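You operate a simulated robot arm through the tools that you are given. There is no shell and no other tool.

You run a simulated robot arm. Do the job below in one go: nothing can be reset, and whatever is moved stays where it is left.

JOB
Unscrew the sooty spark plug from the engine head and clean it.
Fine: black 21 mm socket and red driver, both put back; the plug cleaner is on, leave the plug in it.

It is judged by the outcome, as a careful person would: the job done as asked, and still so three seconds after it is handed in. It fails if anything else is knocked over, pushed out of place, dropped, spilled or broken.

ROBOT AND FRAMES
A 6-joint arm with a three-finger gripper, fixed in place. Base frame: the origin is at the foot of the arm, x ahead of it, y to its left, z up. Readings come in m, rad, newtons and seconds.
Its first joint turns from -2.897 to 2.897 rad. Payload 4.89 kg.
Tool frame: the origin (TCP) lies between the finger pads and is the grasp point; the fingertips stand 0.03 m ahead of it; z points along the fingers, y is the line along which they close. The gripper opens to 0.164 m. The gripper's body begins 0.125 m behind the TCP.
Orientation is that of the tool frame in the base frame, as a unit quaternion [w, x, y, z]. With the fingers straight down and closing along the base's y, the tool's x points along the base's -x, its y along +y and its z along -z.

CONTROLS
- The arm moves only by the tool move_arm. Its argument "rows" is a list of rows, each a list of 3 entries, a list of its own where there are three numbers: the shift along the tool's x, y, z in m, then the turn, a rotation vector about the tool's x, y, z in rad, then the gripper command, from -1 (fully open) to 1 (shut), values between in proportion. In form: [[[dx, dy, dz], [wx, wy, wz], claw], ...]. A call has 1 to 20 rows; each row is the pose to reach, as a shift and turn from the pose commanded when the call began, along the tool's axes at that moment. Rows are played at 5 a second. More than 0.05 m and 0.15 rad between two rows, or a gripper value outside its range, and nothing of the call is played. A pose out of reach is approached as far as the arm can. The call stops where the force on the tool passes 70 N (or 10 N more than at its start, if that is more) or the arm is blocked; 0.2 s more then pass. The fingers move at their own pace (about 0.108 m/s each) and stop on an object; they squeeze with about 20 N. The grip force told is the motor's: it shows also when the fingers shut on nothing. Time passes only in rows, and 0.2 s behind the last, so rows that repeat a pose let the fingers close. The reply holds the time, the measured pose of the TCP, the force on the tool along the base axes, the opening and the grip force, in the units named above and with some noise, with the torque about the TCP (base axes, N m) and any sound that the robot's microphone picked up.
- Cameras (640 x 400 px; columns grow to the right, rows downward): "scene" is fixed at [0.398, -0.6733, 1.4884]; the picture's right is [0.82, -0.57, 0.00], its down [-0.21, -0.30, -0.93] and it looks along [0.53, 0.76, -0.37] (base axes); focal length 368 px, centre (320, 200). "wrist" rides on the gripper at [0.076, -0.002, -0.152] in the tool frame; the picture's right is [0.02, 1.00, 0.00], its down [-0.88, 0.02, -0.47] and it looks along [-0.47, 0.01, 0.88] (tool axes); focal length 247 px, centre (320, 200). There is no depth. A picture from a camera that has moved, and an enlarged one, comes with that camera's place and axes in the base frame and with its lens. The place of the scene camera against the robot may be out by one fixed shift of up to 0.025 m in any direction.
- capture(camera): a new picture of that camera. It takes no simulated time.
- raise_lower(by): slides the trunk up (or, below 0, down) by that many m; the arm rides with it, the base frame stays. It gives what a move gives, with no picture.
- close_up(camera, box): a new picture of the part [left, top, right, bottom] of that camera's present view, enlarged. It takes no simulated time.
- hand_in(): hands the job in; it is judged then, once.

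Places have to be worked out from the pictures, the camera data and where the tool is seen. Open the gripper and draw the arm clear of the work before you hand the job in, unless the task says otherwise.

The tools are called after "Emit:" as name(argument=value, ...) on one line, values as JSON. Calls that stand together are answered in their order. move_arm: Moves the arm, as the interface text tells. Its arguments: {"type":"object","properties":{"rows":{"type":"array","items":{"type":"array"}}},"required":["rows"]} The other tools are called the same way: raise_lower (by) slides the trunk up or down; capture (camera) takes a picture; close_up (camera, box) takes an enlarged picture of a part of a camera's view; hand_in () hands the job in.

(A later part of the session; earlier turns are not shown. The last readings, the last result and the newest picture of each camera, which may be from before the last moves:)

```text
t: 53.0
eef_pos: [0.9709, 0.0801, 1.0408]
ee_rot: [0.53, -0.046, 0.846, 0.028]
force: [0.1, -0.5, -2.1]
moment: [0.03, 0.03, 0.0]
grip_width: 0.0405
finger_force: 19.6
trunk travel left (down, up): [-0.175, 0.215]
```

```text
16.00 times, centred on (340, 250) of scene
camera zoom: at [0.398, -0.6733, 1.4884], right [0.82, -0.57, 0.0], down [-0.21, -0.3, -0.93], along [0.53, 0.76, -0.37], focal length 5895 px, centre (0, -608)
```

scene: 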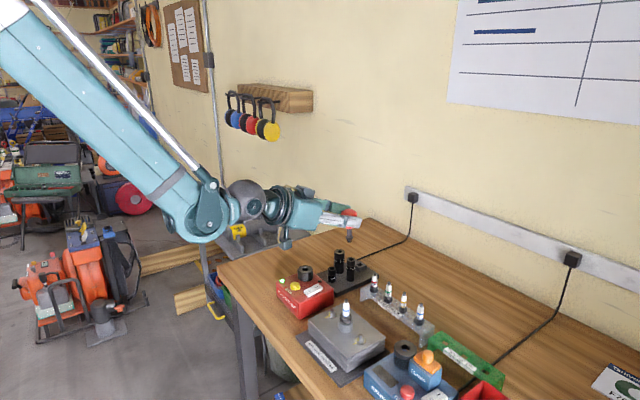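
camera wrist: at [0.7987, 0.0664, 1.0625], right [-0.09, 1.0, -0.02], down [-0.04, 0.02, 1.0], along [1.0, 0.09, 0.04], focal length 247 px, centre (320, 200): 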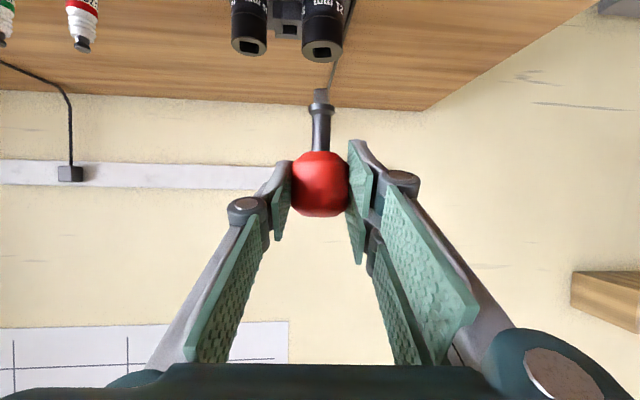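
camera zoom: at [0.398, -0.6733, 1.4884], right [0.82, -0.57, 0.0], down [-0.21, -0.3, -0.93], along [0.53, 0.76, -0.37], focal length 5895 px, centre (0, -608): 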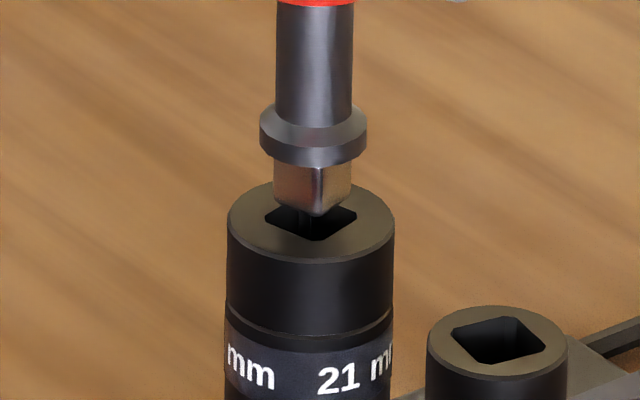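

Both views agree to about 0.4 mm, with the tip about 3 mm above the hole. I'll nudge -0.4 mm in x and lower 5 mm in small steps, watching the force.

Emit:
move_arm(rows=[[[0.0002, 0, -0.0004], [0, 0, 0], 1], [[0.0013, 0, 0.0001], [0, 0, 0], 1], [[0.0025, 0, 0.0007], [0, 0, 0], 1], [[0.0036, 0, 0.0013], [0, 0, 0], 1], [[0.0047, 0, 0.0018], [0, 0, 0], 1], [[0.0047, 0, 0.0018], [0, 0, 0], 1]])

Emit:
close_up(camera="scene", box=[334, 246, 350, 256])

Emit:
close_up(camera="wrist", box=[306, 76, 338, 96])

```text
t: 54.4
eef_pos: [0.9694, 0.0809, 1.0358]
ee_rot: [0.529, -0.046, 0.847, 0.027]
force: [-0.1, 0.3, -1.5]
moment: [-0.02, 0.03, -0.02]
grip_width: 0.0404
finger_force: 19.8
trunk travel left (down, up): [-0.175, 0.215]
```

```text
16.00 times, centred on (342, 251) of scene
camera zoom: at [0.398, -0.6733, 1.4884], right [0.82, -0.57, 0.0], down [-0.21, -0.3, -0.93], along [0.53, 0.76, -0.37], focal length 5895 px, centre (-32, -616)
```

zoom: 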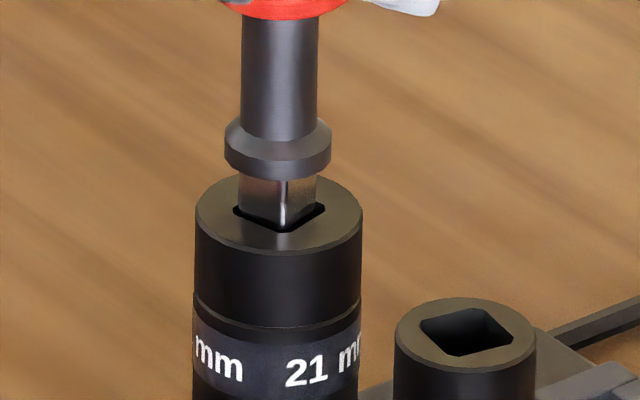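

```text
16.00 times, centred on (322, 86) of wrist
camera zoom: at [0.8005, 0.0617, 1.0335], right [-0.12, 0.99, -0.02], down [-0.04, 0.02, 1.0], along [0.99, 0.12, 0.04], focal length 3952 px, centre (288, 2024)
```

zoom: 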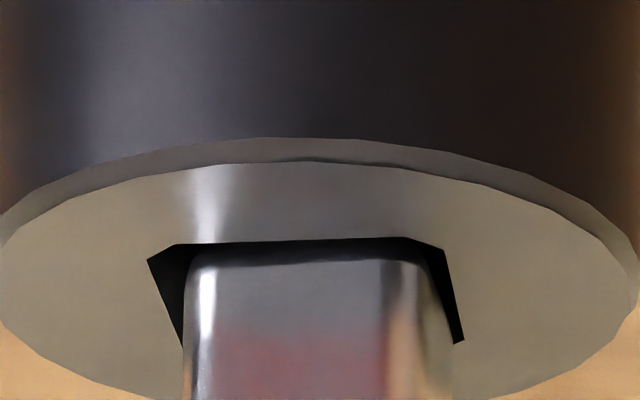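

The tip is right at the mouth of the hole with no contact force, and the arm drifted about 0.4 mm in y. I'll correct that and lower another 3 mm.

Emit:
move_arm(rows=[[[0.0001, -0.0004, -0.0002], [0, 0, 0], 1], [[0.0001, -0.0004, -0.0002], [0, 0, 0], 1], [[0.001, -0.0004, 0.0002], [0, 0, 0], 1], [[0.0019, -0.0004, 0.0007], [0, 0, 0], 1], [[0.0028, -0.0004, 0.0011], [0, 0, 0], 1], [[0.0028, -0.0004, 0.0011], [0, 0, 0], 1]])

Emit:
close_up(camera="scene", box=[334, 246, 350, 256])

Emit:
close_up(camera="wrist", box=[306, 76, 338, 96])

```text
t: 55.8
eef_pos: [0.9682, 0.0795, 1.0328]
ee_rot: [0.529, -0.046, 0.847, 0.028]
force: [-0.1, -0.6, -1.0]
moment: [0.01, 0.04, -0.01]
grip_width: 0.0405
finger_force: 20.1
trunk travel left (down, up): [-0.175, 0.215]
```

```text
16.00 times, centred on (342, 251) of scene
camera zoom: at [0.398, -0.6733, 1.4884], right [0.82, -0.57, 0.0], down [-0.21, -0.3, -0.93], along [0.53, 0.76, -0.37], focal length 5895 px, centre (-32, -616)
```

zoom: 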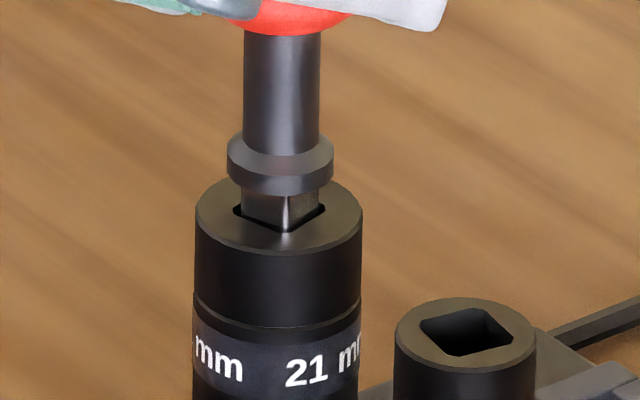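

```text
16.00 times, centred on (322, 86) of wrist
camera zoom: at [0.8003, 0.0608, 1.031], right [-0.12, 0.99, -0.02], down [-0.04, 0.02, 1.0], along [0.99, 0.12, 0.04], focal length 3952 px, centre (288, 2024)
```

zoom: 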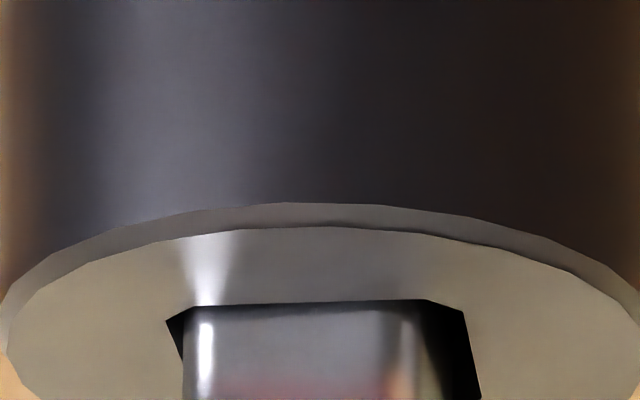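

The drive is entering the hole freely, with about 1.5 mm clearance in total and no contact force. I'll shift +0.3 mm in y to centre it and lower 8 mm more.

Emit:
move_arm(rows=[[[0.0005, 0.0003, 0.0002], [0, 0, 0], 1], [[0.0016, 0.0003, 0.0008], [0, 0, 0], 1], [[0.0027, 0.0003, 0.0013], [0, 0, 0], 1], [[0.0038, 0.0003, 0.0018], [0, 0, 0], 1], [[0.0049, 0.0003, 0.0024], [0, 0, 0], 1], [[0.006, 0.0003, 0.0029], [0, 0, 0], 1], [[0.0072, 0.0003, 0.0035], [0, 0, 0], 1], [[0.0072, 0.0003, 0.0035], [0, 0, 0], 1]])

Emit:
close_up(camera="scene", box=[326, 240, 358, 260])

Emit:
capture(camera="wrist")

```text
t: 57.6
eef_pos: [0.9694, 0.0794, 1.0253]
ee_rot: [0.53, -0.047, 0.846, 0.028]
force: [2.7, 0.0, 10.6]
moment: [0.02, -0.35, 0.01]
grip_width: 0.0405
finger_force: 19.8
trunk travel left (down, up): [-0.175, 0.215]
```

```text
16.00 times, centred on (342, 250) of scene
camera zoom: at [0.398, -0.6733, 1.4884], right [0.82, -0.57, 0.0], down [-0.21, -0.3, -0.93], along [0.53, 0.76, -0.37], focal length 5895 px, centre (-32, -600)
```

zoom: 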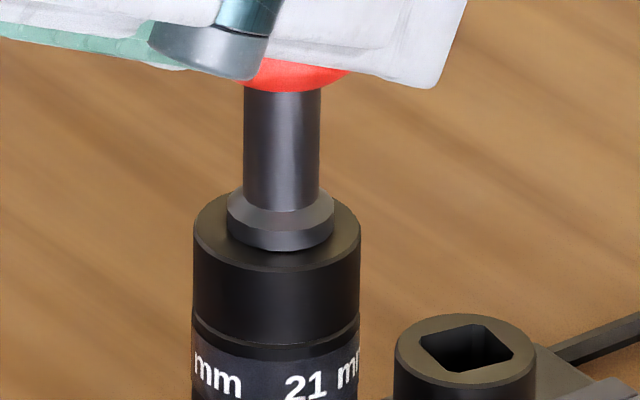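

```text
taken
camera wrist: at [0.8004, 0.0608, 1.0227], right [-0.12, 0.99, -0.02], down [-0.04, 0.02, 1.0], along [0.99, 0.12, 0.04], focal length 247 px, centre (320, 200)
```

wrist: 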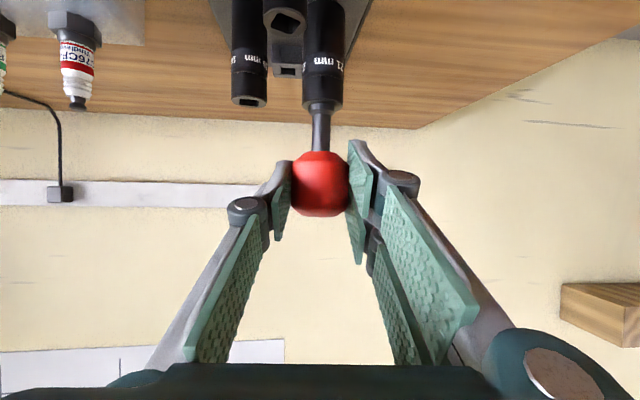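

The driver is fully seated: its collar rests on the 21 mm socket with about 10 N of support. I'll ease the pressure, open the fingers gently, and back straight out along the tool axis.

Emit:
move_arm(rows=[[[-0.001, 0, -0.0005], [0, 0, 0], 1], [[-0.001, 0, -0.0005], [0, 0, 0], 0.45], [[-0.001, 0, -0.0005], [0, 0, 0], 0.3], [[-0.001, 0, -0.0005], [0, 0, 0], 0.1], [[-0.001, 0, -0.0005], [0, 0, 0], 0.1]])

Emit:
capture(camera="wrist")

Emit:
close_up(camera="scene", box=[310, 220, 374, 270])

```text
t: 58.8
eef_pos: [0.9696, 0.0802, 1.026]
ee_rot: [0.529, -0.046, 0.847, 0.028]
force: [0.6, 1.0, -0.2]
moment: [0.02, 0.0, -0.01]
grip_width: 0.0738
finger_force: 0.1
trunk travel left (down, up): [-0.175, 0.215]
```

```text
taken
camera wrist: at [0.8003, 0.0613, 1.0227], right [-0.12, 0.99, -0.02], down [-0.04, 0.02, 1.0], along [0.99, 0.12, 0.04], focal length 247 px, centre (320, 200)
```

wrist: 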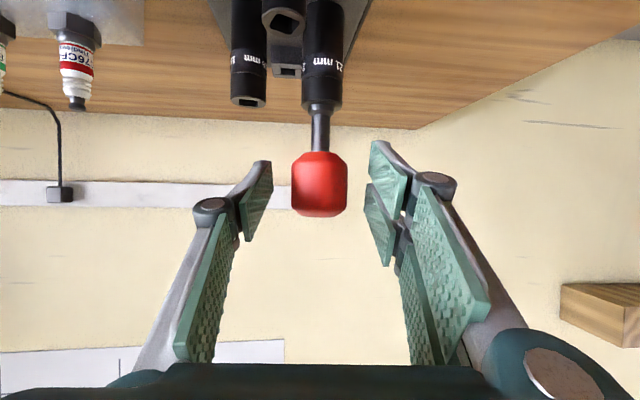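

```text
8.00 times, centred on (342, 245) of scene
camera zoom: at [0.398, -0.6733, 1.4884], right [0.82, -0.57, 0.0], down [-0.21, -0.3, -0.93], along [0.53, 0.76, -0.37], focal length 2948 px, centre (144, -160)
```

zoom: 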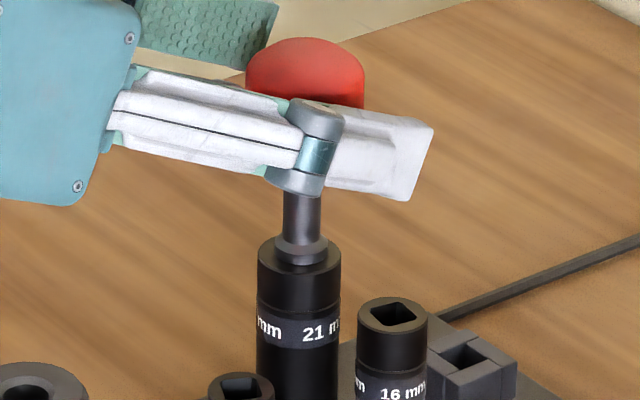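

It stands upright on its own in the socket. I'll withdraw 0.13 m straight back along the tool axis.

Emit:
move_arm(rows=[[[0, 0, -0.015], [0, 0, 0], 0.1], [[0, 0, -0.035], [0, 0, 0], 0.1], [[0, 0, -0.06], [0, 0, 0], 0.1], [[0, 0, -0.085], [0, 0, 0], 0.1], [[0, 0, -0.11], [0, 0, 0], 0.1], [[0, 0, -0.13], [0, 0, 0], 0.1], [[0, 0, -0.13], [0, 0, 0], 0.1]])

Emit:
capture(camera="wrist")

Emit:
capture(camera="scene")

```text
t: 60.4
eef_pos: [0.8503, 0.0681, 1.0819]
ee_rot: [0.529, -0.046, 0.847, 0.028]
force: [-0.8, -0.8, 1.1]
moment: [0.0, 0.0, -0.04]
grip_width: 0.074
finger_force: 0.1
trunk travel left (down, up): [-0.175, 0.215]
```

```text
taken
camera wrist: at [0.6813, 0.0493, 1.0796], right [-0.12, 0.99, -0.02], down [-0.04, 0.02, 1.0], along [0.99, 0.12, 0.04], focal length 247 px, centre (320, 200)
```

wrist: 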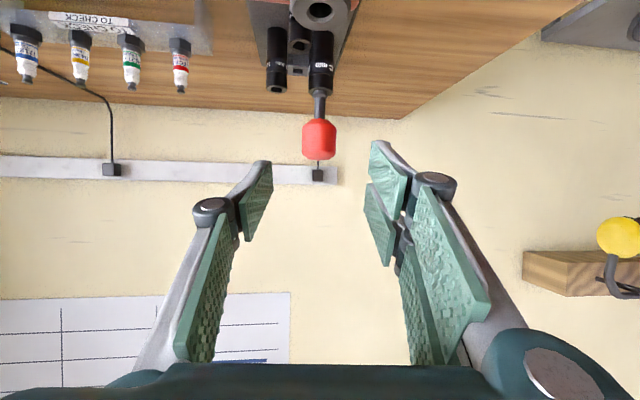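

```text
taken
```

scene: 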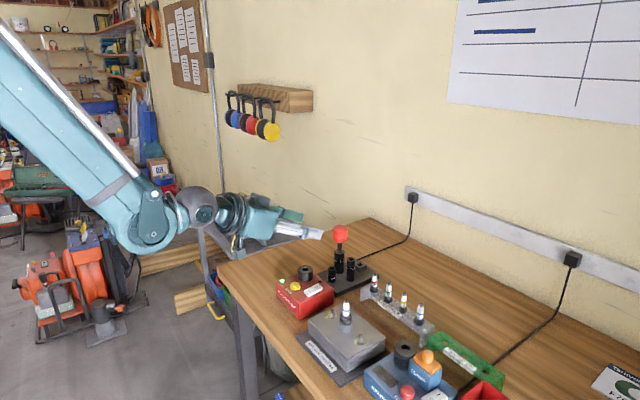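

The driver stands in the socket on its own. I'll bring the tool back to vertical here above the cleaner, with the fingertips at about 1.05.

Emit:
move_arm(rows=[[[0, 0, 0], [0, 0.13, 0], 0.1], [[0, 0, 0], [0, 0.26, 0], 0.1], [[0, 0, 0], [0, 0.39, 0], 0.1], [[0, 0, 0], [0, 0.52, 0], 0.1], [[0, 0, 0], [0, 0.65, 0], 0.1], [[0, 0, 0], [0, 0.78, 0], 0.1], [[0, 0, 0], [0, 0.91, 0], 0.1], [[0, 0, 0], [0, 1.04, 0], 0.1], [[0, 0, 0], [0, 1.114, 0], 0.1], [[0, 0, 0], [0, 1.114, 0], 0.1]])

Emit:
capture(camera="wrist")

Emit:
close_up(camera="scene", box=[318, 210, 382, 290])

```text
t: 62.6
eef_pos: [0.8518, 0.0667, 1.0816]
ee_rot: [0.001, -0.053, 0.999, -0.001]
force: [1.2, -0.5, -0.3]
moment: [-0.01, 0.06, 0.01]
grip_width: 0.0739
finger_force: 0.0
trunk travel left (down, up): [-0.175, 0.215]
```

```text
taken
camera wrist: at [0.7768, 0.0592, 1.2346], right [-0.13, 0.99, 0.0], down [0.87, 0.11, 0.47], along [0.47, 0.06, -0.88], focal length 247 px, centre (320, 200)
```

wrist: 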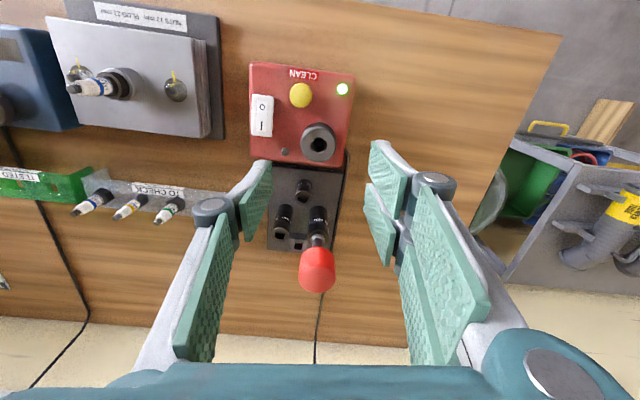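

```text
5.00 times, centred on (350, 250) of scene
camera zoom: at [0.398, -0.6733, 1.4884], right [0.82, -0.57, 0.0], down [-0.21, -0.3, -0.93], along [0.53, 0.76, -0.37], focal length 1842 px, centre (170, -50)
```

zoom: 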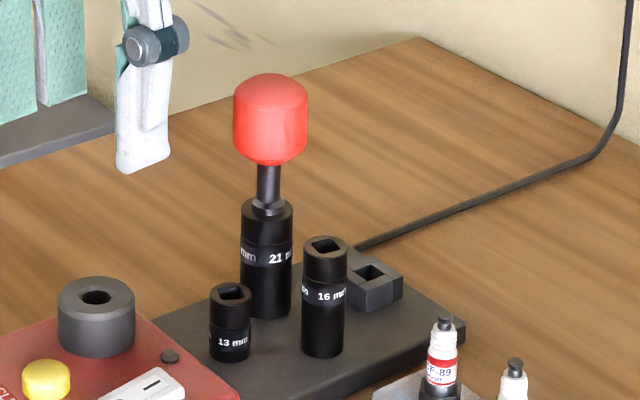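

I'd like to grasp with as much counter-clockwise travel in hand as possible. I'll test how far the yaw goes the other way, toward -140°, here in free air.

Emit:
move_arm(rows=[[[0, 0, -0.03], [0, 0, 0.13], 0], [[0, 0, -0.03], [0, 0, 0.26], 0], [[0, 0, -0.03], [0, 0, 0.39], 0], [[0, 0, -0.03], [0, 0, 0.52], 0], [[0, 0, -0.03], [0, 0, 0.65], 0], [[0, 0, -0.03], [0, 0, 0.78], 0], [[0, 0, -0.03], [0, 0, 0.91], 0], [[0, 0, -0.03], [0, 0, 1.04], 0], [[0, 0, -0.03], [0, 0, 1.17], 0], [[0, 0, -0.03], [0, 0, 1.3], 0], [[0, 0, -0.03], [0, 0, 1.43], 0], [[0, 0, -0.03], [0, 0, 1.56], 0], [[0, 0, -0.03], [0, 0, 1.69], 0], [[0, 0, -0.03], [0, 0, 1.82], 0], [[0, 0, -0.03], [0, 0, 1.95], 0], [[0, 0, -0.03], [0, 0, 2.08], 0], [[0, 0, -0.03], [0, 0, 2.21], 0], [[0, 0, -0.03], [0, 0, 2.34], 0], [[0, 0, -0.03], [0, 0, 2.47], 0], [[0, 0, -0.03], [0, 0, 2.55], 0]])

Emit:
capture(camera="wrist")

```text
t: 66.8
eef_pos: [0.8532, 0.0675, 1.1121]
ee_rot: [0.001, 0.94, 0.342, 0.001]
force: [-0.1, -0.2, 1.2]
moment: [-0.02, 0.03, 0.02]
grip_width: 0.082
finger_force: 0.1
trunk travel left (down, up): [-0.175, 0.215]
```

```text
taken
camera wrist: at [0.9103, 0.1192, 1.2641], right [0.66, -0.75, 0.0], down [-0.67, -0.58, 0.47], along [-0.35, -0.31, -0.88], focal length 247 px, centre (320, 200)
```

wrist: 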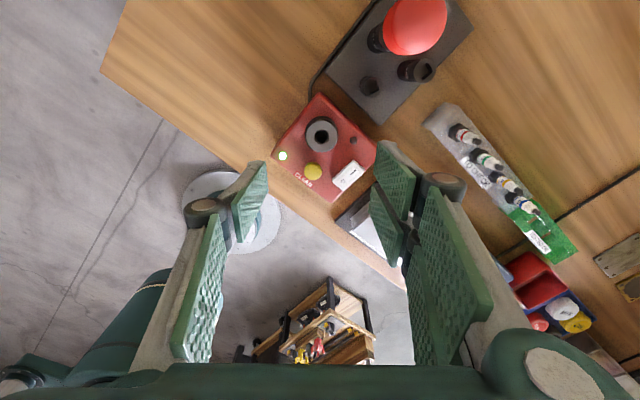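

The yaw works to -140° as well, so one grip gives about 280° of turning. I'll go above the driver at this yaw and check the centring.

Emit:
move_arm(rows=[[[0.025, 0.017, 0], [0, 0, 0], 0], [[0.055, 0.037, 0], [0, 0, 0], 0], [[0.085, 0.057, 0], [0, 0, 0], 0], [[0.1076, 0.0726, 0], [0, 0, 0], 0], [[0.1076, 0.0726, 0.01], [0, 0, 0], 0], [[0.1076, 0.0726, 0.01], [0, 0, 0], 0]])

Emit:
capture(camera="wrist")

Emit:
close_up(camera="scene", box=[300, 190, 396, 260])

```text
t: 68.2
eef_pos: [0.9817, 0.082, 1.1021]
ee_rot: [0.001, 0.94, 0.342, 0.002]
force: [0.2, 0.2, 0.7]
moment: [-0.01, 0.03, -0.03]
grip_width: 0.0818
finger_force: 0.1
trunk travel left (down, up): [-0.175, 0.215]
```

```text
taken
camera wrist: at [1.039, 0.1328, 1.2541], right [0.66, -0.75, 0.0], down [-0.66, -0.58, 0.47], along [-0.35, -0.31, -0.88], focal length 247 px, centre (320, 200)
```

wrist: 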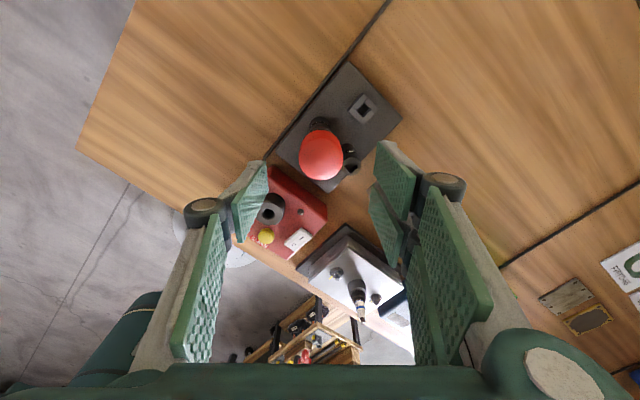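

```text
5.71 times, centred on (348, 225) of scene
camera zoom: at [0.398, -0.6733, 1.4884], right [0.82, -0.57, 0.0], down [-0.21, -0.3, -0.93], along [0.53, 0.76, -0.37], focal length 2105 px, centre (160, 57)
```

zoom: 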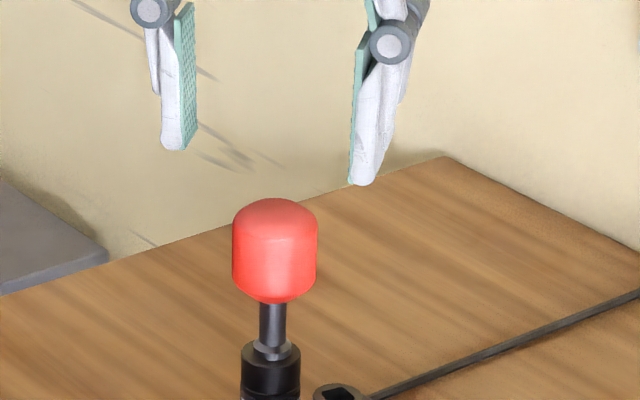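

The handle is centred within about 2 mm. I'll descend around it in steps toward the mid-handle height, z≈1.01.

Emit:
move_arm(rows=[[[0.002, 0, 0.02], [0, 0, 0], 0], [[0.002, 0, 0.04], [0, 0, 0], 0], [[0.002, 0, 0.06], [0, 0, 0], 0], [[0.002, 0, 0.08], [0, 0, 0], 0], [[0.002, 0, 0.092], [0, 0, 0], 0], [[0.002, 0, 0.092], [0, 0, 0], 0]])

Emit:
capture(camera="wrist")

Emit:
close_up(camera="scene", box=[310, 210, 374, 260])

```text
t: 69.6
eef_pos: [0.9832, 0.0835, 1.0096]
ee_rot: [0.002, 0.94, 0.342, 0.001]
force: [0.0, -0.4, 0.6]
moment: [0.02, 0.02, 0.03]
grip_width: 0.0822
finger_force: 0.1
trunk travel left (down, up): [-0.175, 0.215]
```

```text
taken
camera wrist: at [1.041, 0.1334, 1.1616], right [0.66, -0.75, 0.0], down [-0.66, -0.58, 0.47], along [-0.35, -0.31, -0.88], focal length 247 px, centre (320, 200)
```

wrist: 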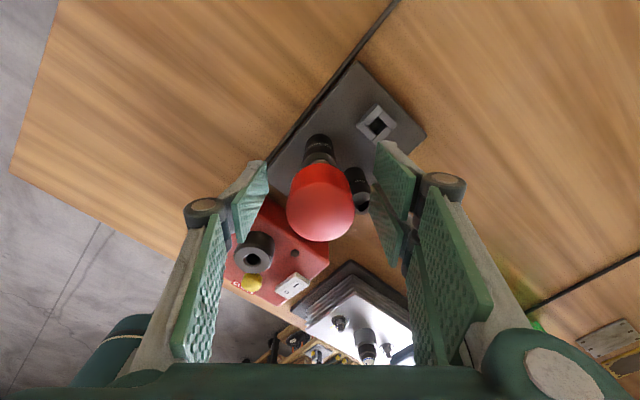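

```text
8.00 times, centred on (342, 235) of scene
camera zoom: at [0.398, -0.6733, 1.4884], right [0.82, -0.57, 0.0], down [-0.21, -0.3, -0.93], along [0.53, 0.76, -0.37], focal length 2948 px, centre (144, -80)
```

zoom: 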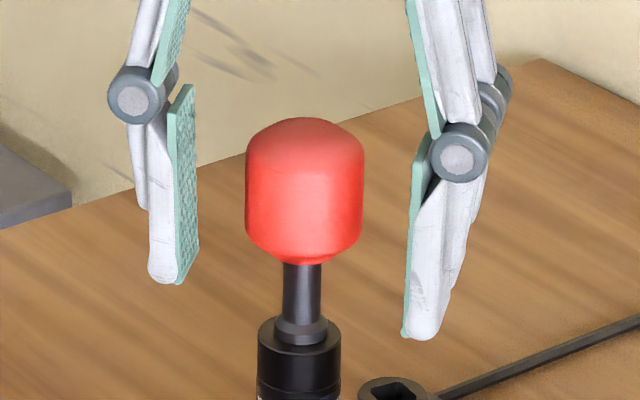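

The handle is centred to within 1 mm. I'll close the fingers on it.

Emit:
move_arm(rows=[[[0, 0, 0], [0, 0, 0], 0.2], [[0, 0, 0], [0, 0, 0], 0.4], [[0, 0, 0], [0, 0, 0], 0.6], [[0, 0, 0], [0, 0, 0], 1], [[0, 0, 0], [0, 0, 0], 1], [[0, 0, 0], [0, 0, 0], 1]])

Emit:
capture(camera="wrist")

Emit:
close_up(camera="scene", box=[310, 210, 374, 260])

```text
t: 71.0
eef_pos: [0.9831, 0.0811, 1.0093]
ee_rot: [0.001, 0.94, 0.342, 0.002]
force: [-0.1, -1.1, 0.2]
moment: [-0.06, -0.02, -0.02]
grip_width: 0.0394
finger_force: 19.6
trunk travel left (down, up): [-0.175, 0.215]
```

```text
taken
camera wrist: at [1.041, 0.1334, 1.1619], right [0.66, -0.75, 0.0], down [-0.66, -0.58, 0.47], along [-0.35, -0.31, -0.88], focal length 247 px, centre (320, 200)
```

wrist: 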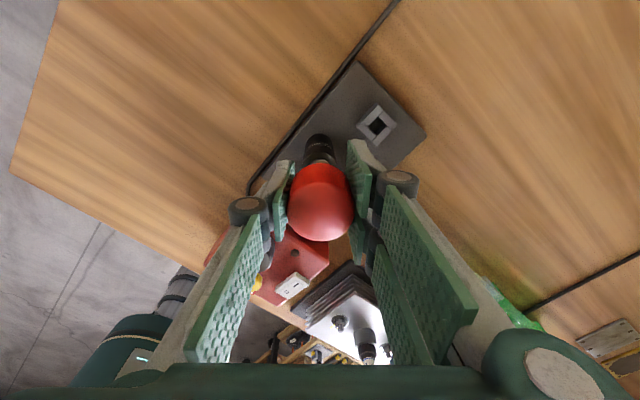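

```text
8.00 times, centred on (342, 235) of scene
camera zoom: at [0.398, -0.6733, 1.4884], right [0.82, -0.57, 0.0], down [-0.21, -0.3, -0.93], along [0.53, 0.76, -0.37], focal length 2948 px, centre (144, -80)
```

zoom: 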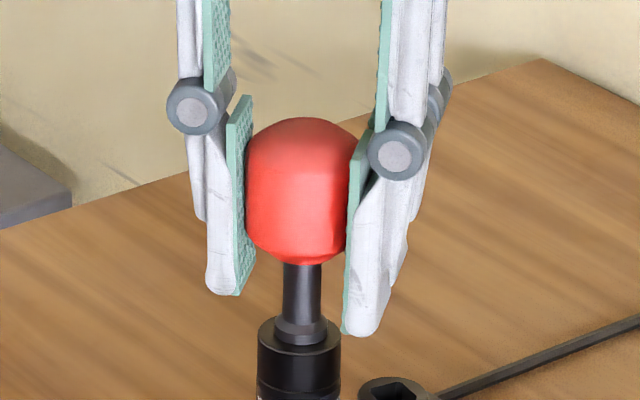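

Gripped at 39.4 mm. The socket's home is TCP (0.983, 0.082, 1.009) at this yaw. I'll lift gently 30 mm and check whether the socket comes along with the driver.

Emit:
move_arm(rows=[[[0, 0, -0.002], [0, 0, 0], 1], [[0, 0, -0.005], [0, 0, 0], 1], [[0, 0, -0.01], [0, 0, 0], 1], [[0, 0, -0.016], [0, 0, 0], 1], [[0, 0, -0.022], [0, 0, 0], 1], [[0, 0, -0.027], [0, 0, 0], 1], [[0, 0, -0.03], [0, 0, 0], 1], [[0, 0, -0.03], [0, 0, 0], 1]])

Emit:
close_up(camera="scene", box=[310, 215, 374, 295])

```text
t: 72.8
eef_pos: [0.9848, 0.083, 1.0408]
ee_rot: [0.001, 0.94, 0.341, 0.001]
force: [0.3, 0.8, -0.5]
moment: [0.01, -0.02, 0.02]
grip_width: 0.0394
finger_force: 20.4
trunk travel left (down, up): [-0.175, 0.215]
```

```text
5.00 times, centred on (342, 255) of scene
camera zoom: at [0.398, -0.6733, 1.4884], right [0.82, -0.57, 0.0], down [-0.21, -0.3, -0.93], along [0.53, 0.76, -0.37], focal length 1842 px, centre (210, -75)
```

zoom: 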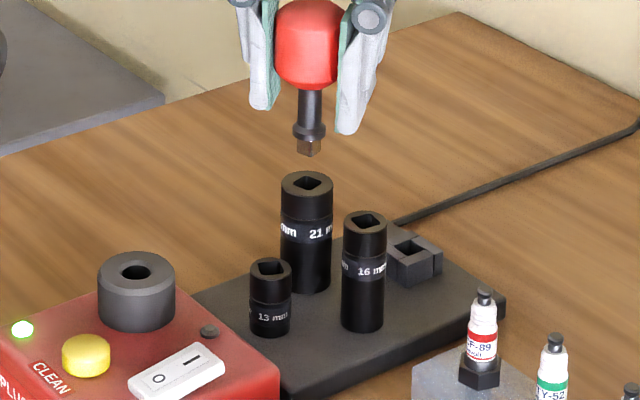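

The socket stayed behind; the drive slides out freely. A firmer push may be needed to snap it in, so I'll lower it back in the same way and press a little past the seated height, listening for a click.

Emit:
move_arm(rows=[[[0, 0, 0.004], [0, 0, 0], 1], [[0, 0, 0.01], [0, 0, 0], 1], [[0, 0, 0.016], [0, 0, 0], 1], [[0, 0, 0.02], [0, 0, 0], 1], [[0, 0, 0.024], [0, 0, 0], 1], [[0, 0, 0.028], [0, 0, 0], 1], [[0, 0, 0.031], [0, 0, 0], 1], [[0, 0, 0.0325], [0, 0, 0], 1], [[0, 0, 0.034], [0, 0, 0], 1], [[0, 0, 0.034], [0, 0, 0], 1]])

Emit:
close_up(camera="scene", box=[310, 215, 374, 295])

```text
t: 75.0
eef_pos: [0.9812, 0.083, 1.008]
ee_rot: [0.001, 0.94, 0.342, 0.002]
force: [4.8, -1.8, 26.0]
moment: [-0.07, -0.2, -0.06]
grip_width: 0.0396
finger_force: 19.6
trunk travel left (down, up): [-0.175, 0.215]
```

```text
5.00 times, centred on (342, 255) of scene
camera zoom: at [0.398, -0.6733, 1.4884], right [0.82, -0.57, 0.0], down [-0.21, -0.3, -0.93], along [0.53, 0.76, -0.37], focal length 1842 px, centre (210, -75)
```

zoom: 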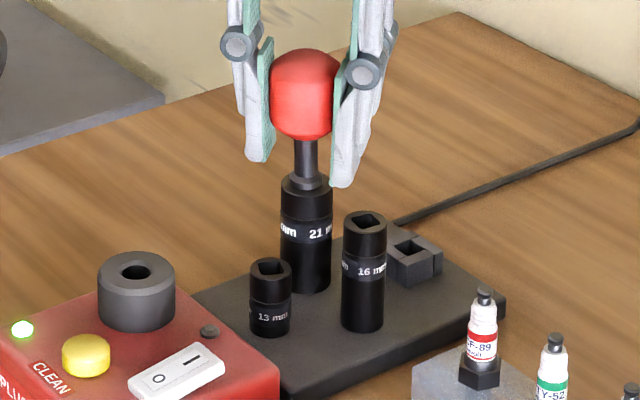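

Seated again with 26 N and no click reported. I'll try a gentle 20 mm lift to see whether the socket follows this time.

Emit:
move_arm(rows=[[[0, 0, -0.003], [0, 0, 0], 1], [[0, 0, -0.006], [0, 0, 0], 1], [[0, 0, -0.01], [0, 0, 0], 1], [[0, 0, -0.015], [0, 0, 0], 1], [[0, 0, -0.02], [0, 0, 0], 1], [[0, 0, -0.024], [0, 0, 0], 1], [[0, 0, -0.024], [0, 0, 0], 1]])

Emit:
close_up(camera="scene", box=[310, 215, 374, 295])

```text
t: 76.6
eef_pos: [0.9824, 0.0828, 1.03]
ee_rot: [0.001, 0.94, 0.342, 0.002]
force: [-0.1, -0.2, -1.8]
moment: [0.05, 0.0, -0.01]
grip_width: 0.0392
finger_force: 19.7
trunk travel left (down, up): [-0.175, 0.215]
```

```text
5.00 times, centred on (342, 255) of scene
camera zoom: at [0.398, -0.6733, 1.4884], right [0.82, -0.57, 0.0], down [-0.21, -0.3, -0.93], along [0.53, 0.76, -0.37], focal length 1842 px, centre (210, -75)
```

zoom: 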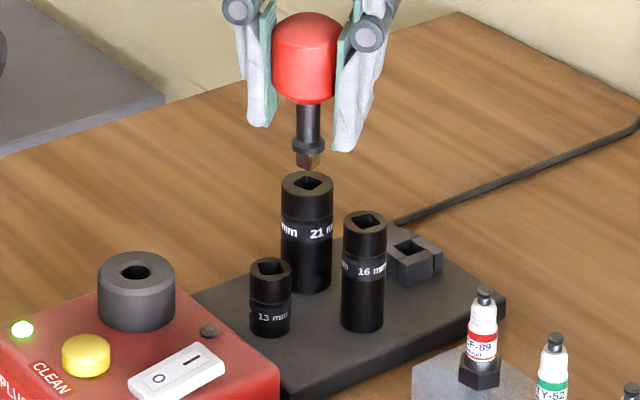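

The drive has no retention, so the socket must be carried to the plug by hand. The plan: put the driver back in its holder for now, set the socket on the plug with the gripper, then bring the driver to it. I'll lift clear first and check how straight the driver hangs.

Emit:
move_arm(rows=[[[0, 0, -0.005], [0, 0, 0], 1], [[0, 0, -0.012], [0, 0, 0], 1], [[0, 0, -0.02], [0, 0, 0], 1], [[0, 0, -0.026], [0, 0, 0], 1], [[0, 0, -0.03], [0, 0, 0], 1], [[0, 0, -0.03], [0, 0, 0], 1]])

Emit:
close_up(camera="scene", box=[330, 220, 358, 245])

Emit:
close_up(camera="wrist", box=[280, 130, 360, 250])

```text
t: 78.0
eef_pos: [0.9837, 0.0832, 1.0603]
ee_rot: [0.001, 0.94, 0.342, 0.002]
force: [0.4, 0.0, -1.3]
moment: [0.0, -0.05, 0.0]
grip_width: 0.0393
finger_force: 20.0
trunk travel left (down, up): [-0.175, 0.215]
```

```text
16.00 times, centred on (344, 232) of scene
camera zoom: at [0.398, -0.6733, 1.4884], right [0.82, -0.57, 0.0], down [-0.21, -0.3, -0.93], along [0.53, 0.76, -0.37], focal length 5895 px, centre (-64, -320)
```

zoom: 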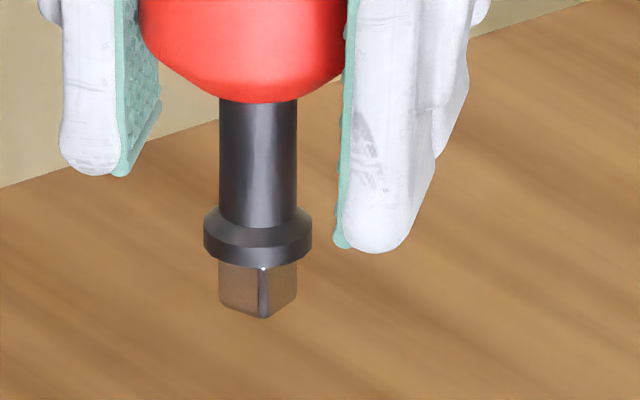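

```text
3.33 times, centred on (320, 190) of wrist
camera zoom: at [1.0415, 0.1348, 1.212], right [0.66, -0.75, 0.0], down [-0.66, -0.58, 0.47], along [-0.35, -0.31, -0.88], focal length 823 px, centre (320, 233)
```

zoom: 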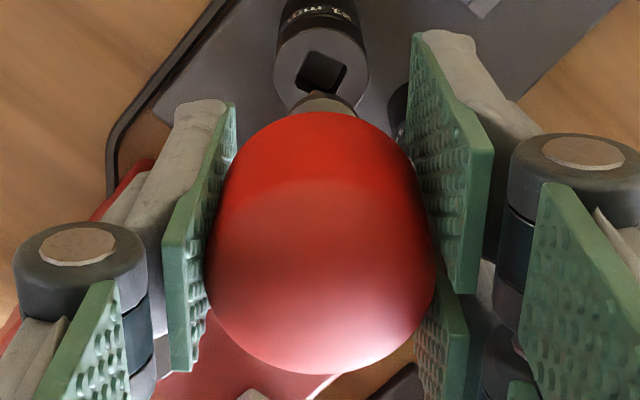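

The driver hangs within about 1.3° of vertical with its square at about 13.5°, and the holder sits at about 0.5°. I'll move slowly over the holder while turning 13° clockwise.

Emit:
move_arm(rows=[[[0.0005, 0.0012, 0], [0, 0, 0.005], 1], [[0.0018, 0.0041, 0], [0, 0, 0.016], 1], [[0.0039, 0.0088, 0], [0, 0, 0.034], 1], [[0.0064, 0.0147, 0], [0, 0, 0.057], 1], [[0.009, 0.0206, 0], [0, 0, 0.08], 1], [[0.0116, 0.0265, 0], [0, 0, 0.102], 1], [[0.0142, 0.0323, 0], [0, 0, 0.125], 1], [[0.0168, 0.0382, 0], [0, 0, 0.148], 1], [[0.0194, 0.0441, 0], [0, 0, 0.17], 1], [[0.0219, 0.05, 0], [0, 0, 0.193], 1], [[0.024, 0.0547, 0], [0, 0, 0.211], 1], [[0.0253, 0.0576, 0], [0, 0, 0.222], 1], [[0.0258, 0.0588, 0], [0, 0, 0.227], 1], [[0.0258, 0.0588, 0], [0, 0, 0.227], 1]])

Emit:
close_up(camera="scene", box=[346, 230, 376, 255])

Emit:
close_up(camera="scene", box=[346, 255, 376, 280])

Emit:
capture(camera="wrist")

```text
t: 81.0
eef_pos: [1.0429, 0.0551, 1.0613]
ee_rot: [0.001, 0.972, 0.234, 0.002]
force: [1.4, 0.1, -1.5]
moment: [0.01, 0.04, 0.0]
grip_width: 0.0395
finger_force: 19.9
trunk travel left (down, up): [-0.175, 0.215]
```

```text
16.00 times, centred on (361, 242) of scene
camera zoom: at [0.398, -0.6733, 1.4884], right [0.82, -0.57, 0.0], down [-0.21, -0.3, -0.93], along [0.53, 0.76, -0.37], focal length 5895 px, centre (-336, -480)
```

zoom: 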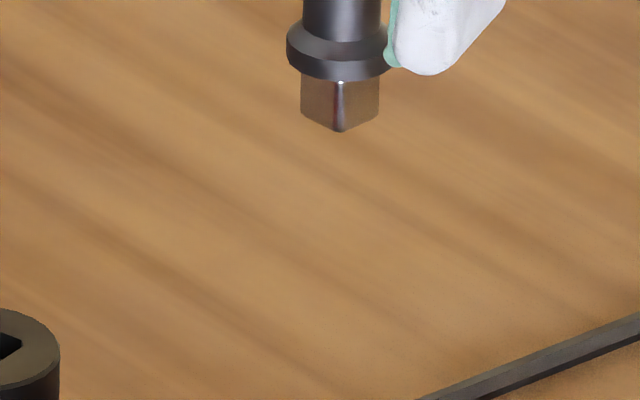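

```text
16.00 times, centred on (361, 268) of scene
camera zoom: at [0.398, -0.6733, 1.4884], right [0.82, -0.57, 0.0], down [-0.21, -0.3, -0.93], along [0.53, 0.76, -0.37], focal length 5895 px, centre (-336, -880)
```

zoom: 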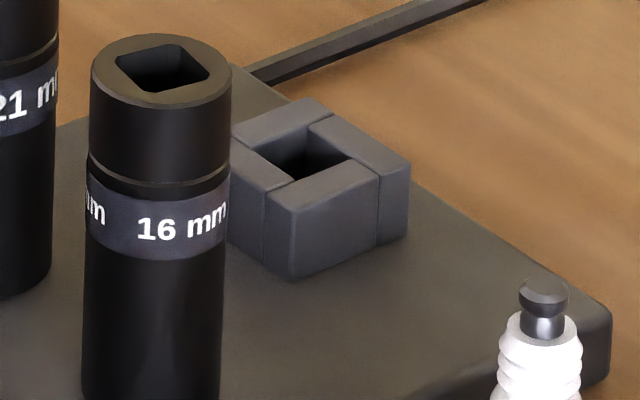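

```text
taken
camera wrist: at [1.1092, 0.0914, 1.2124], right [0.47, -0.88, 0.0], down [-0.78, -0.42, 0.47], along [-0.41, -0.23, -0.88], focal length 247 px, centre (320, 200)
```

wrist: 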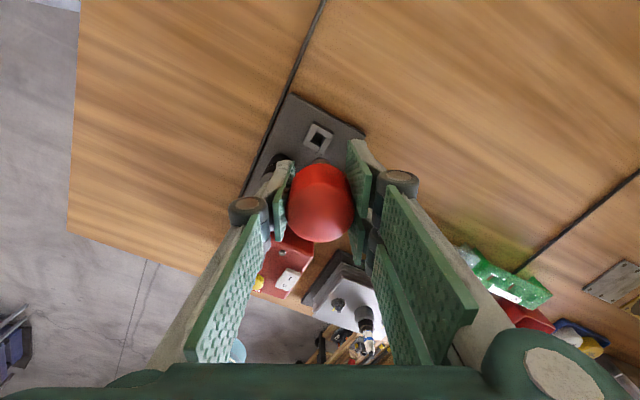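

The tip tracks about 2 mm too far to the right in the scene view and is about 3–4° off the holder. I'll correct both while lowering to about 10 mm above the holder block.

Emit:
move_arm(rows=[[[-0.0004, -0.0003, 0.003], [0, 0, 0.012], 1], [[-0.0009, -0.0008, 0.01], [0, 0, 0.03], 1], [[-0.0014, -0.0012, 0.02], [0, 0, 0.048], 1], [[-0.0017, -0.0015, 0.031], [0, 0, 0.06], 1], [[-0.0017, -0.0015, 0.042], [0, 0, 0.06], 1], [[-0.0017, -0.0015, 0.053], [0, 0, 0.06], 1], [[-0.0017, -0.0015, 0.064], [0, 0, 0.06], 1], [[-0.0017, -0.0015, 0.073], [0, 0, 0.06], 1], [[-0.0017, -0.0015, 0.079], [0, 0, 0.06], 1], [[-0.0017, -0.0015, 0.082], [0, 0, 0.06], 1], [[-0.0017, -0.0015, 0.082], [0, 0, 0.06], 1]])

Emit:
close_up(camera="scene", box=[346, 248, 376, 273])

Emit:
capture(camera="wrist")

```text
t: 83.4
eef_pos: [1.0392, 0.0562, 0.9792]
ee_rot: [0.001, 0.979, 0.204, 0.002]
force: [0.2, -0.9, -1.8]
moment: [0.03, -0.02, 0.0]
grip_width: 0.0395
finger_force: 20.5
trunk travel left (down, up): [-0.175, 0.215]
```

```text
16.00 times, centred on (361, 260) of scene
camera zoom: at [0.398, -0.6733, 1.4884], right [0.82, -0.57, 0.0], down [-0.21, -0.3, -0.93], along [0.53, 0.76, -0.37], focal length 5895 px, centre (-336, -768)
```

zoom: 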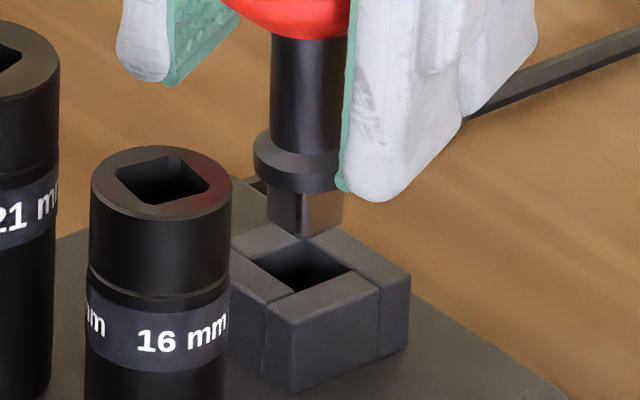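

```text
taken
camera wrist: at [1.1086, 0.0887, 1.131], right [0.42, -0.91, 0.0], down [-0.8, -0.37, 0.47], along [-0.43, -0.2, -0.88], focal length 247 px, centre (320, 200)
```

wrist: 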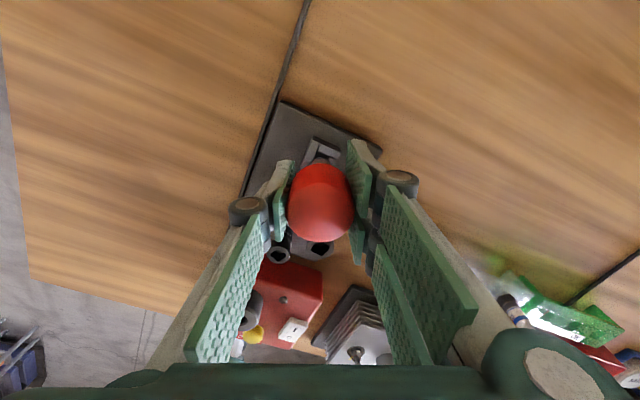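

The heights agree: the tip is about 10 mm above the holder and aligned in depth. It's about 0.4 mm left and about 5° off in turn, so I'll correct that and lower 7 mm.

Emit:
move_arm(rows=[[[0.0002, 0.0003, 0], [0, 0, 0.025], 1], [[0.0002, 0.0003, 0.001], [0, 0, 0.055], 1], [[0.0002, 0.0003, 0.003], [0, 0, 0.08], 1], [[0.0002, 0.0003, 0.005], [0, 0, 0.087], 1], [[0.0002, 0.0003, 0.007], [0, 0, 0.087], 1], [[0.0002, 0.0003, 0.007], [0, 0, 0.087], 1]])

Emit:
close_up(camera="scene", box=[346, 250, 376, 275])

```text
t: 84.8
eef_pos: [1.0385, 0.0535, 0.9719]
ee_rot: [0.002, 0.987, 0.162, 0.001]
force: [0.9, 0.0, -1.0]
moment: [0.0, 0.01, 0.0]
grip_width: 0.0392
finger_force: 20.2
trunk travel left (down, up): [-0.175, 0.215]
```

```text
16.00 times, centred on (361, 262) of scene
camera zoom: at [0.398, -0.6733, 1.4884], right [0.82, -0.57, 0.0], down [-0.21, -0.3, -0.93], along [0.53, 0.76, -0.37], focal length 5895 px, centre (-336, -800)
```

zoom: 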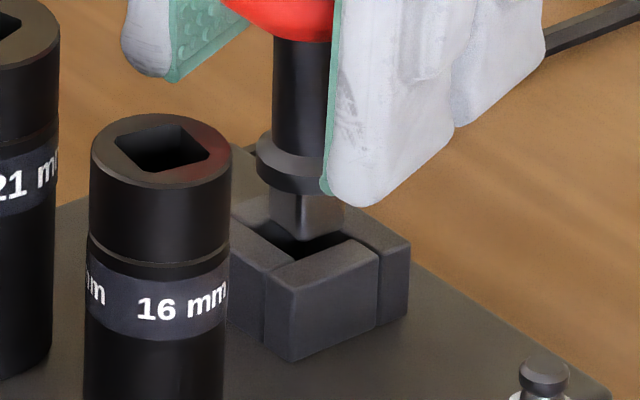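

Aligned, with the tip about 2 mm above the hole. I'll lower 5 mm in small steps and read the force.

Emit:
move_arm(rows=[[[0, 0, 0.001], [0, 0, 0], 1], [[0, 0, 0.002], [0, 0, 0], 1], [[0, 0, 0.003], [0, 0, 0], 1], [[0, 0, 0.004], [0, 0, 0], 1], [[0, 0, 0.005], [0, 0, 0], 1], [[0, 0, 0.005], [0, 0, 0], 1]])

Emit:
close_up(camera="scene", box=[346, 250, 376, 275])

```text
t: 86.2
eef_pos: [1.0396, 0.0545, 0.9665]
ee_rot: [0.002, 0.987, 0.162, 0.001]
force: [0.4, -0.4, -2.0]
moment: [0.02, -0.01, -0.04]
grip_width: 0.0391
finger_force: 20.5
trunk travel left (down, up): [-0.175, 0.215]
```

```text
16.00 times, centred on (361, 262) of scene
camera zoom: at [0.398, -0.6733, 1.4884], right [0.82, -0.57, 0.0], down [-0.21, -0.3, -0.93], along [0.53, 0.76, -0.37], focal length 5895 px, centre (-336, -800)
```

zoom: 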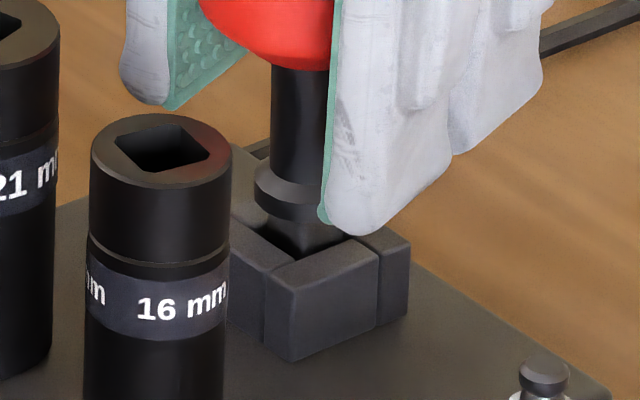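

It's entering without resistance. I'll continue down about 7.5 mm to seat it.

Emit:
move_arm(rows=[[[0, 0, 0.001], [0, 0, 0], 1], [[0, 0, 0.002], [0, 0, 0], 1], [[0, 0, 0.003], [0, 0, 0], 1], [[0, 0, 0.004], [0, 0, 0], 1], [[0, 0, 0.005], [0, 0, 0], 1], [[0, 0, 0.006], [0, 0, 0], 1], [[0, 0, 0.007], [0, 0, 0], 1], [[0, 0, 0.0075], [0, 0, 0], 1], [[0, 0, 0.0075], [0, 0, 0], 1]])

Emit:
close_up(camera="scene", box=[346, 250, 376, 275])

```text
t: 88.2
eef_pos: [1.0382, 0.0538, 0.9601]
ee_rot: [0.002, 0.987, 0.162, 0.001]
force: [-3.4, 5.3, 1.4]
moment: [0.25, 0.16, 0.0]
grip_width: 0.0393
finger_force: 20.2
trunk travel left (down, up): [-0.175, 0.215]
```

```text
16.00 times, centred on (361, 262) of scene
camera zoom: at [0.398, -0.6733, 1.4884], right [0.82, -0.57, 0.0], down [-0.21, -0.3, -0.93], along [0.53, 0.76, -0.37], focal length 5895 px, centre (-336, -800)
```

zoom: 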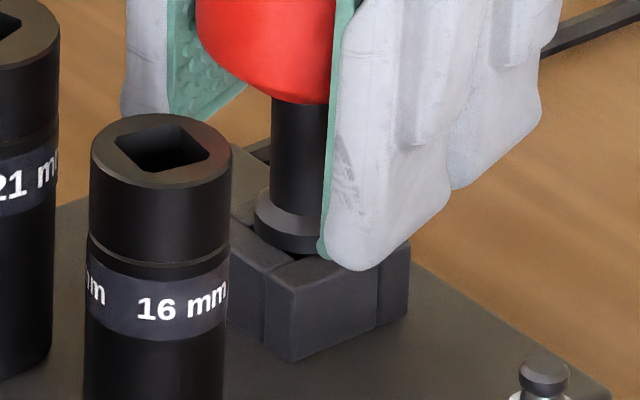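

It's essentially seated, with only small side forces. I'll open the fingers and check that it stands straight.

Emit:
move_arm(rows=[[[0, 0, 0.0005], [0, 0, 0], 0.48], [[0, 0, 0.0005], [0, 0, 0], 0.3], [[0, 0, 0.0005], [0, 0, 0], 0.05], [[0, 0, 0.0005], [0, 0, 0], 0.05]])

Emit:
close_up(camera="scene", box=[330, 230, 394, 280])

Emit:
capture(camera="wrist")

```text
t: 89.2
eef_pos: [1.0387, 0.0534, 0.9582]
ee_rot: [0.001, 0.987, 0.162, 0.001]
force: [0.7, -0.2, -0.6]
moment: [0.0, -0.02, 0.0]
grip_width: 0.0779
finger_force: 0.1
trunk travel left (down, up): [-0.175, 0.215]
```

```text
8.00 times, centred on (362, 255) of scene
camera zoom: at [0.398, -0.6733, 1.4884], right [0.82, -0.57, 0.0], down [-0.21, -0.3, -0.93], along [0.53, 0.76, -0.37], focal length 2948 px, centre (-16, -240)
```

zoom: 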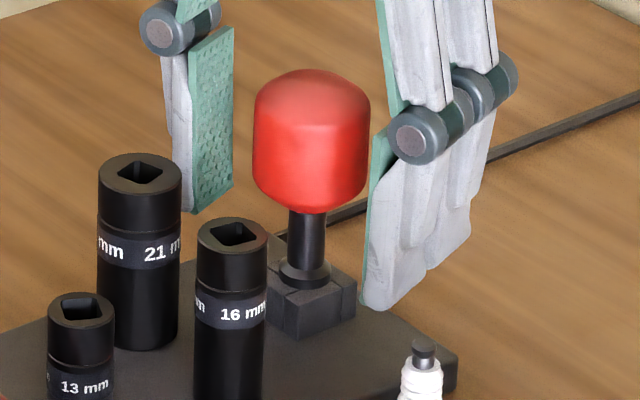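

```text
taken
camera wrist: at [1.1113, 0.081, 1.1105], right [0.34, -0.94, 0.0], down [-0.83, -0.3, 0.47], along [-0.44, -0.16, -0.88], focal length 247 px, centre (320, 200)
```

wrist: 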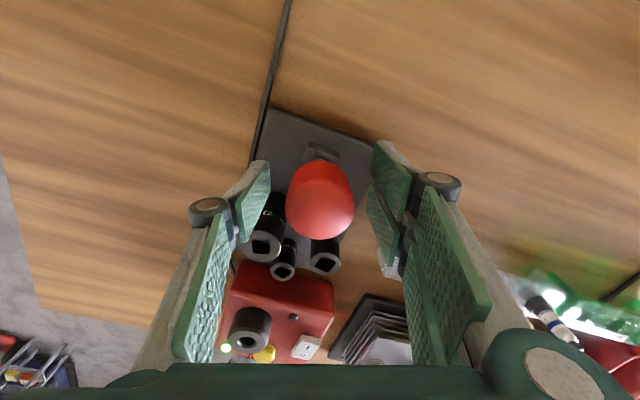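

The driver is back upright in its holder. Next I'll pick up the 21 mm socket itself, with the narrow finger in the gap between it and its neighbours, which means a tool yaw of about 32°. First I'll rise clear and turn.

Emit:
move_arm(rows=[[[0, 0, -0.02], [0, 0, 0], 0], [[0, 0, -0.05], [0, 0, 0], 0], [[0, 0, -0.09], [0, 0, 0], 0], [[0, 0, -0.12], [0, 0, -0.14], 0], [[0, 0, -0.12], [0, 0, -0.28], 0], [[0, 0, -0.12], [0, 0, -0.42], 0], [[0, 0, -0.12], [0, 0, -0.56], 0], [[0, 0, -0.12], [0, 0, -0.7], 0], [[0, 0, -0.12], [0, 0, -0.84], 0], [[0, 0, -0.12], [0, 0, -0.98], 0], [[0, 0, -0.12], [0, 0, -1.12], 0], [[0, 0, -0.12], [0, 0, -1.26], 0], [[0, 0, -0.12], [0, 0, -1.4], 0], [[0, 0, -0.12], [0, 0, -1.54], 0], [[0, 0, -0.12], [0, 0, -1.68], 0], [[0, 0, -0.12], [0, 0, -1.82], 0], [[0, 0, -0.12], [0, 0, -1.82], 0]])

Emit:
move_arm(rows=[[[0, 0, 0], [0, 0, -0.14], 0], [[0, 0, 0], [0, 0, -0.28], 0], [[0, 0, 0], [0, 0, -0.42], 0], [[0, 0, 0], [0, 0, -0.56], 0], [[0, 0, 0], [0, 0, -0.7], 0], [[0, 0, 0], [0, 0, -0.84], 0], [[0, 0, 0], [0, 0, -0.98], 0], [[0, 0, 0], [0, 0, -1.12], 0], [[0, 0, 0], [0, 0, -1.26], 0], [[0, 0, 0], [0, 0, -1.4], 0], [[0, 0, 0], [0, 0, -1.5], 0], [[0, 0, 0], [0, 0, -1.555], 0], [[0, 0, 0], [0, 0, -1.555], 0]])

Emit:
capture(camera="wrist")

```text
t: 92.8
eef_pos: [1.0404, 0.0539, 1.0804]
ee_rot: [0.002, 0.478, 0.878, 0.0]
force: [-0.4, 0.4, -1.0]
moment: [0.0, -0.03, -0.02]
grip_width: 0.0822
finger_force: 0.1
trunk travel left (down, up): [-0.175, 0.215]
```

```text
t: 95.6
eef_pos: [1.0396, 0.0534, 1.0791]
ee_rot: [0.001, -0.276, 0.961, -0.001]
force: [-0.5, 0.0, -0.2]
moment: [0.0, 0.02, 0.04]
grip_width: 0.0823
finger_force: 0.0
trunk travel left (down, up): [-0.175, 0.215]
```

```text
taken
camera wrist: at [0.9757, 0.0135, 1.2304], right [-0.55, 0.84, 0.0], down [0.74, 0.48, 0.47], along [0.4, 0.26, -0.88], focal length 247 px, centre (320, 200)
```

wrist: 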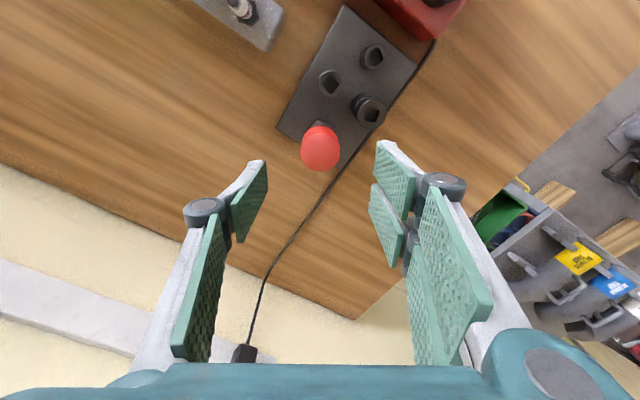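

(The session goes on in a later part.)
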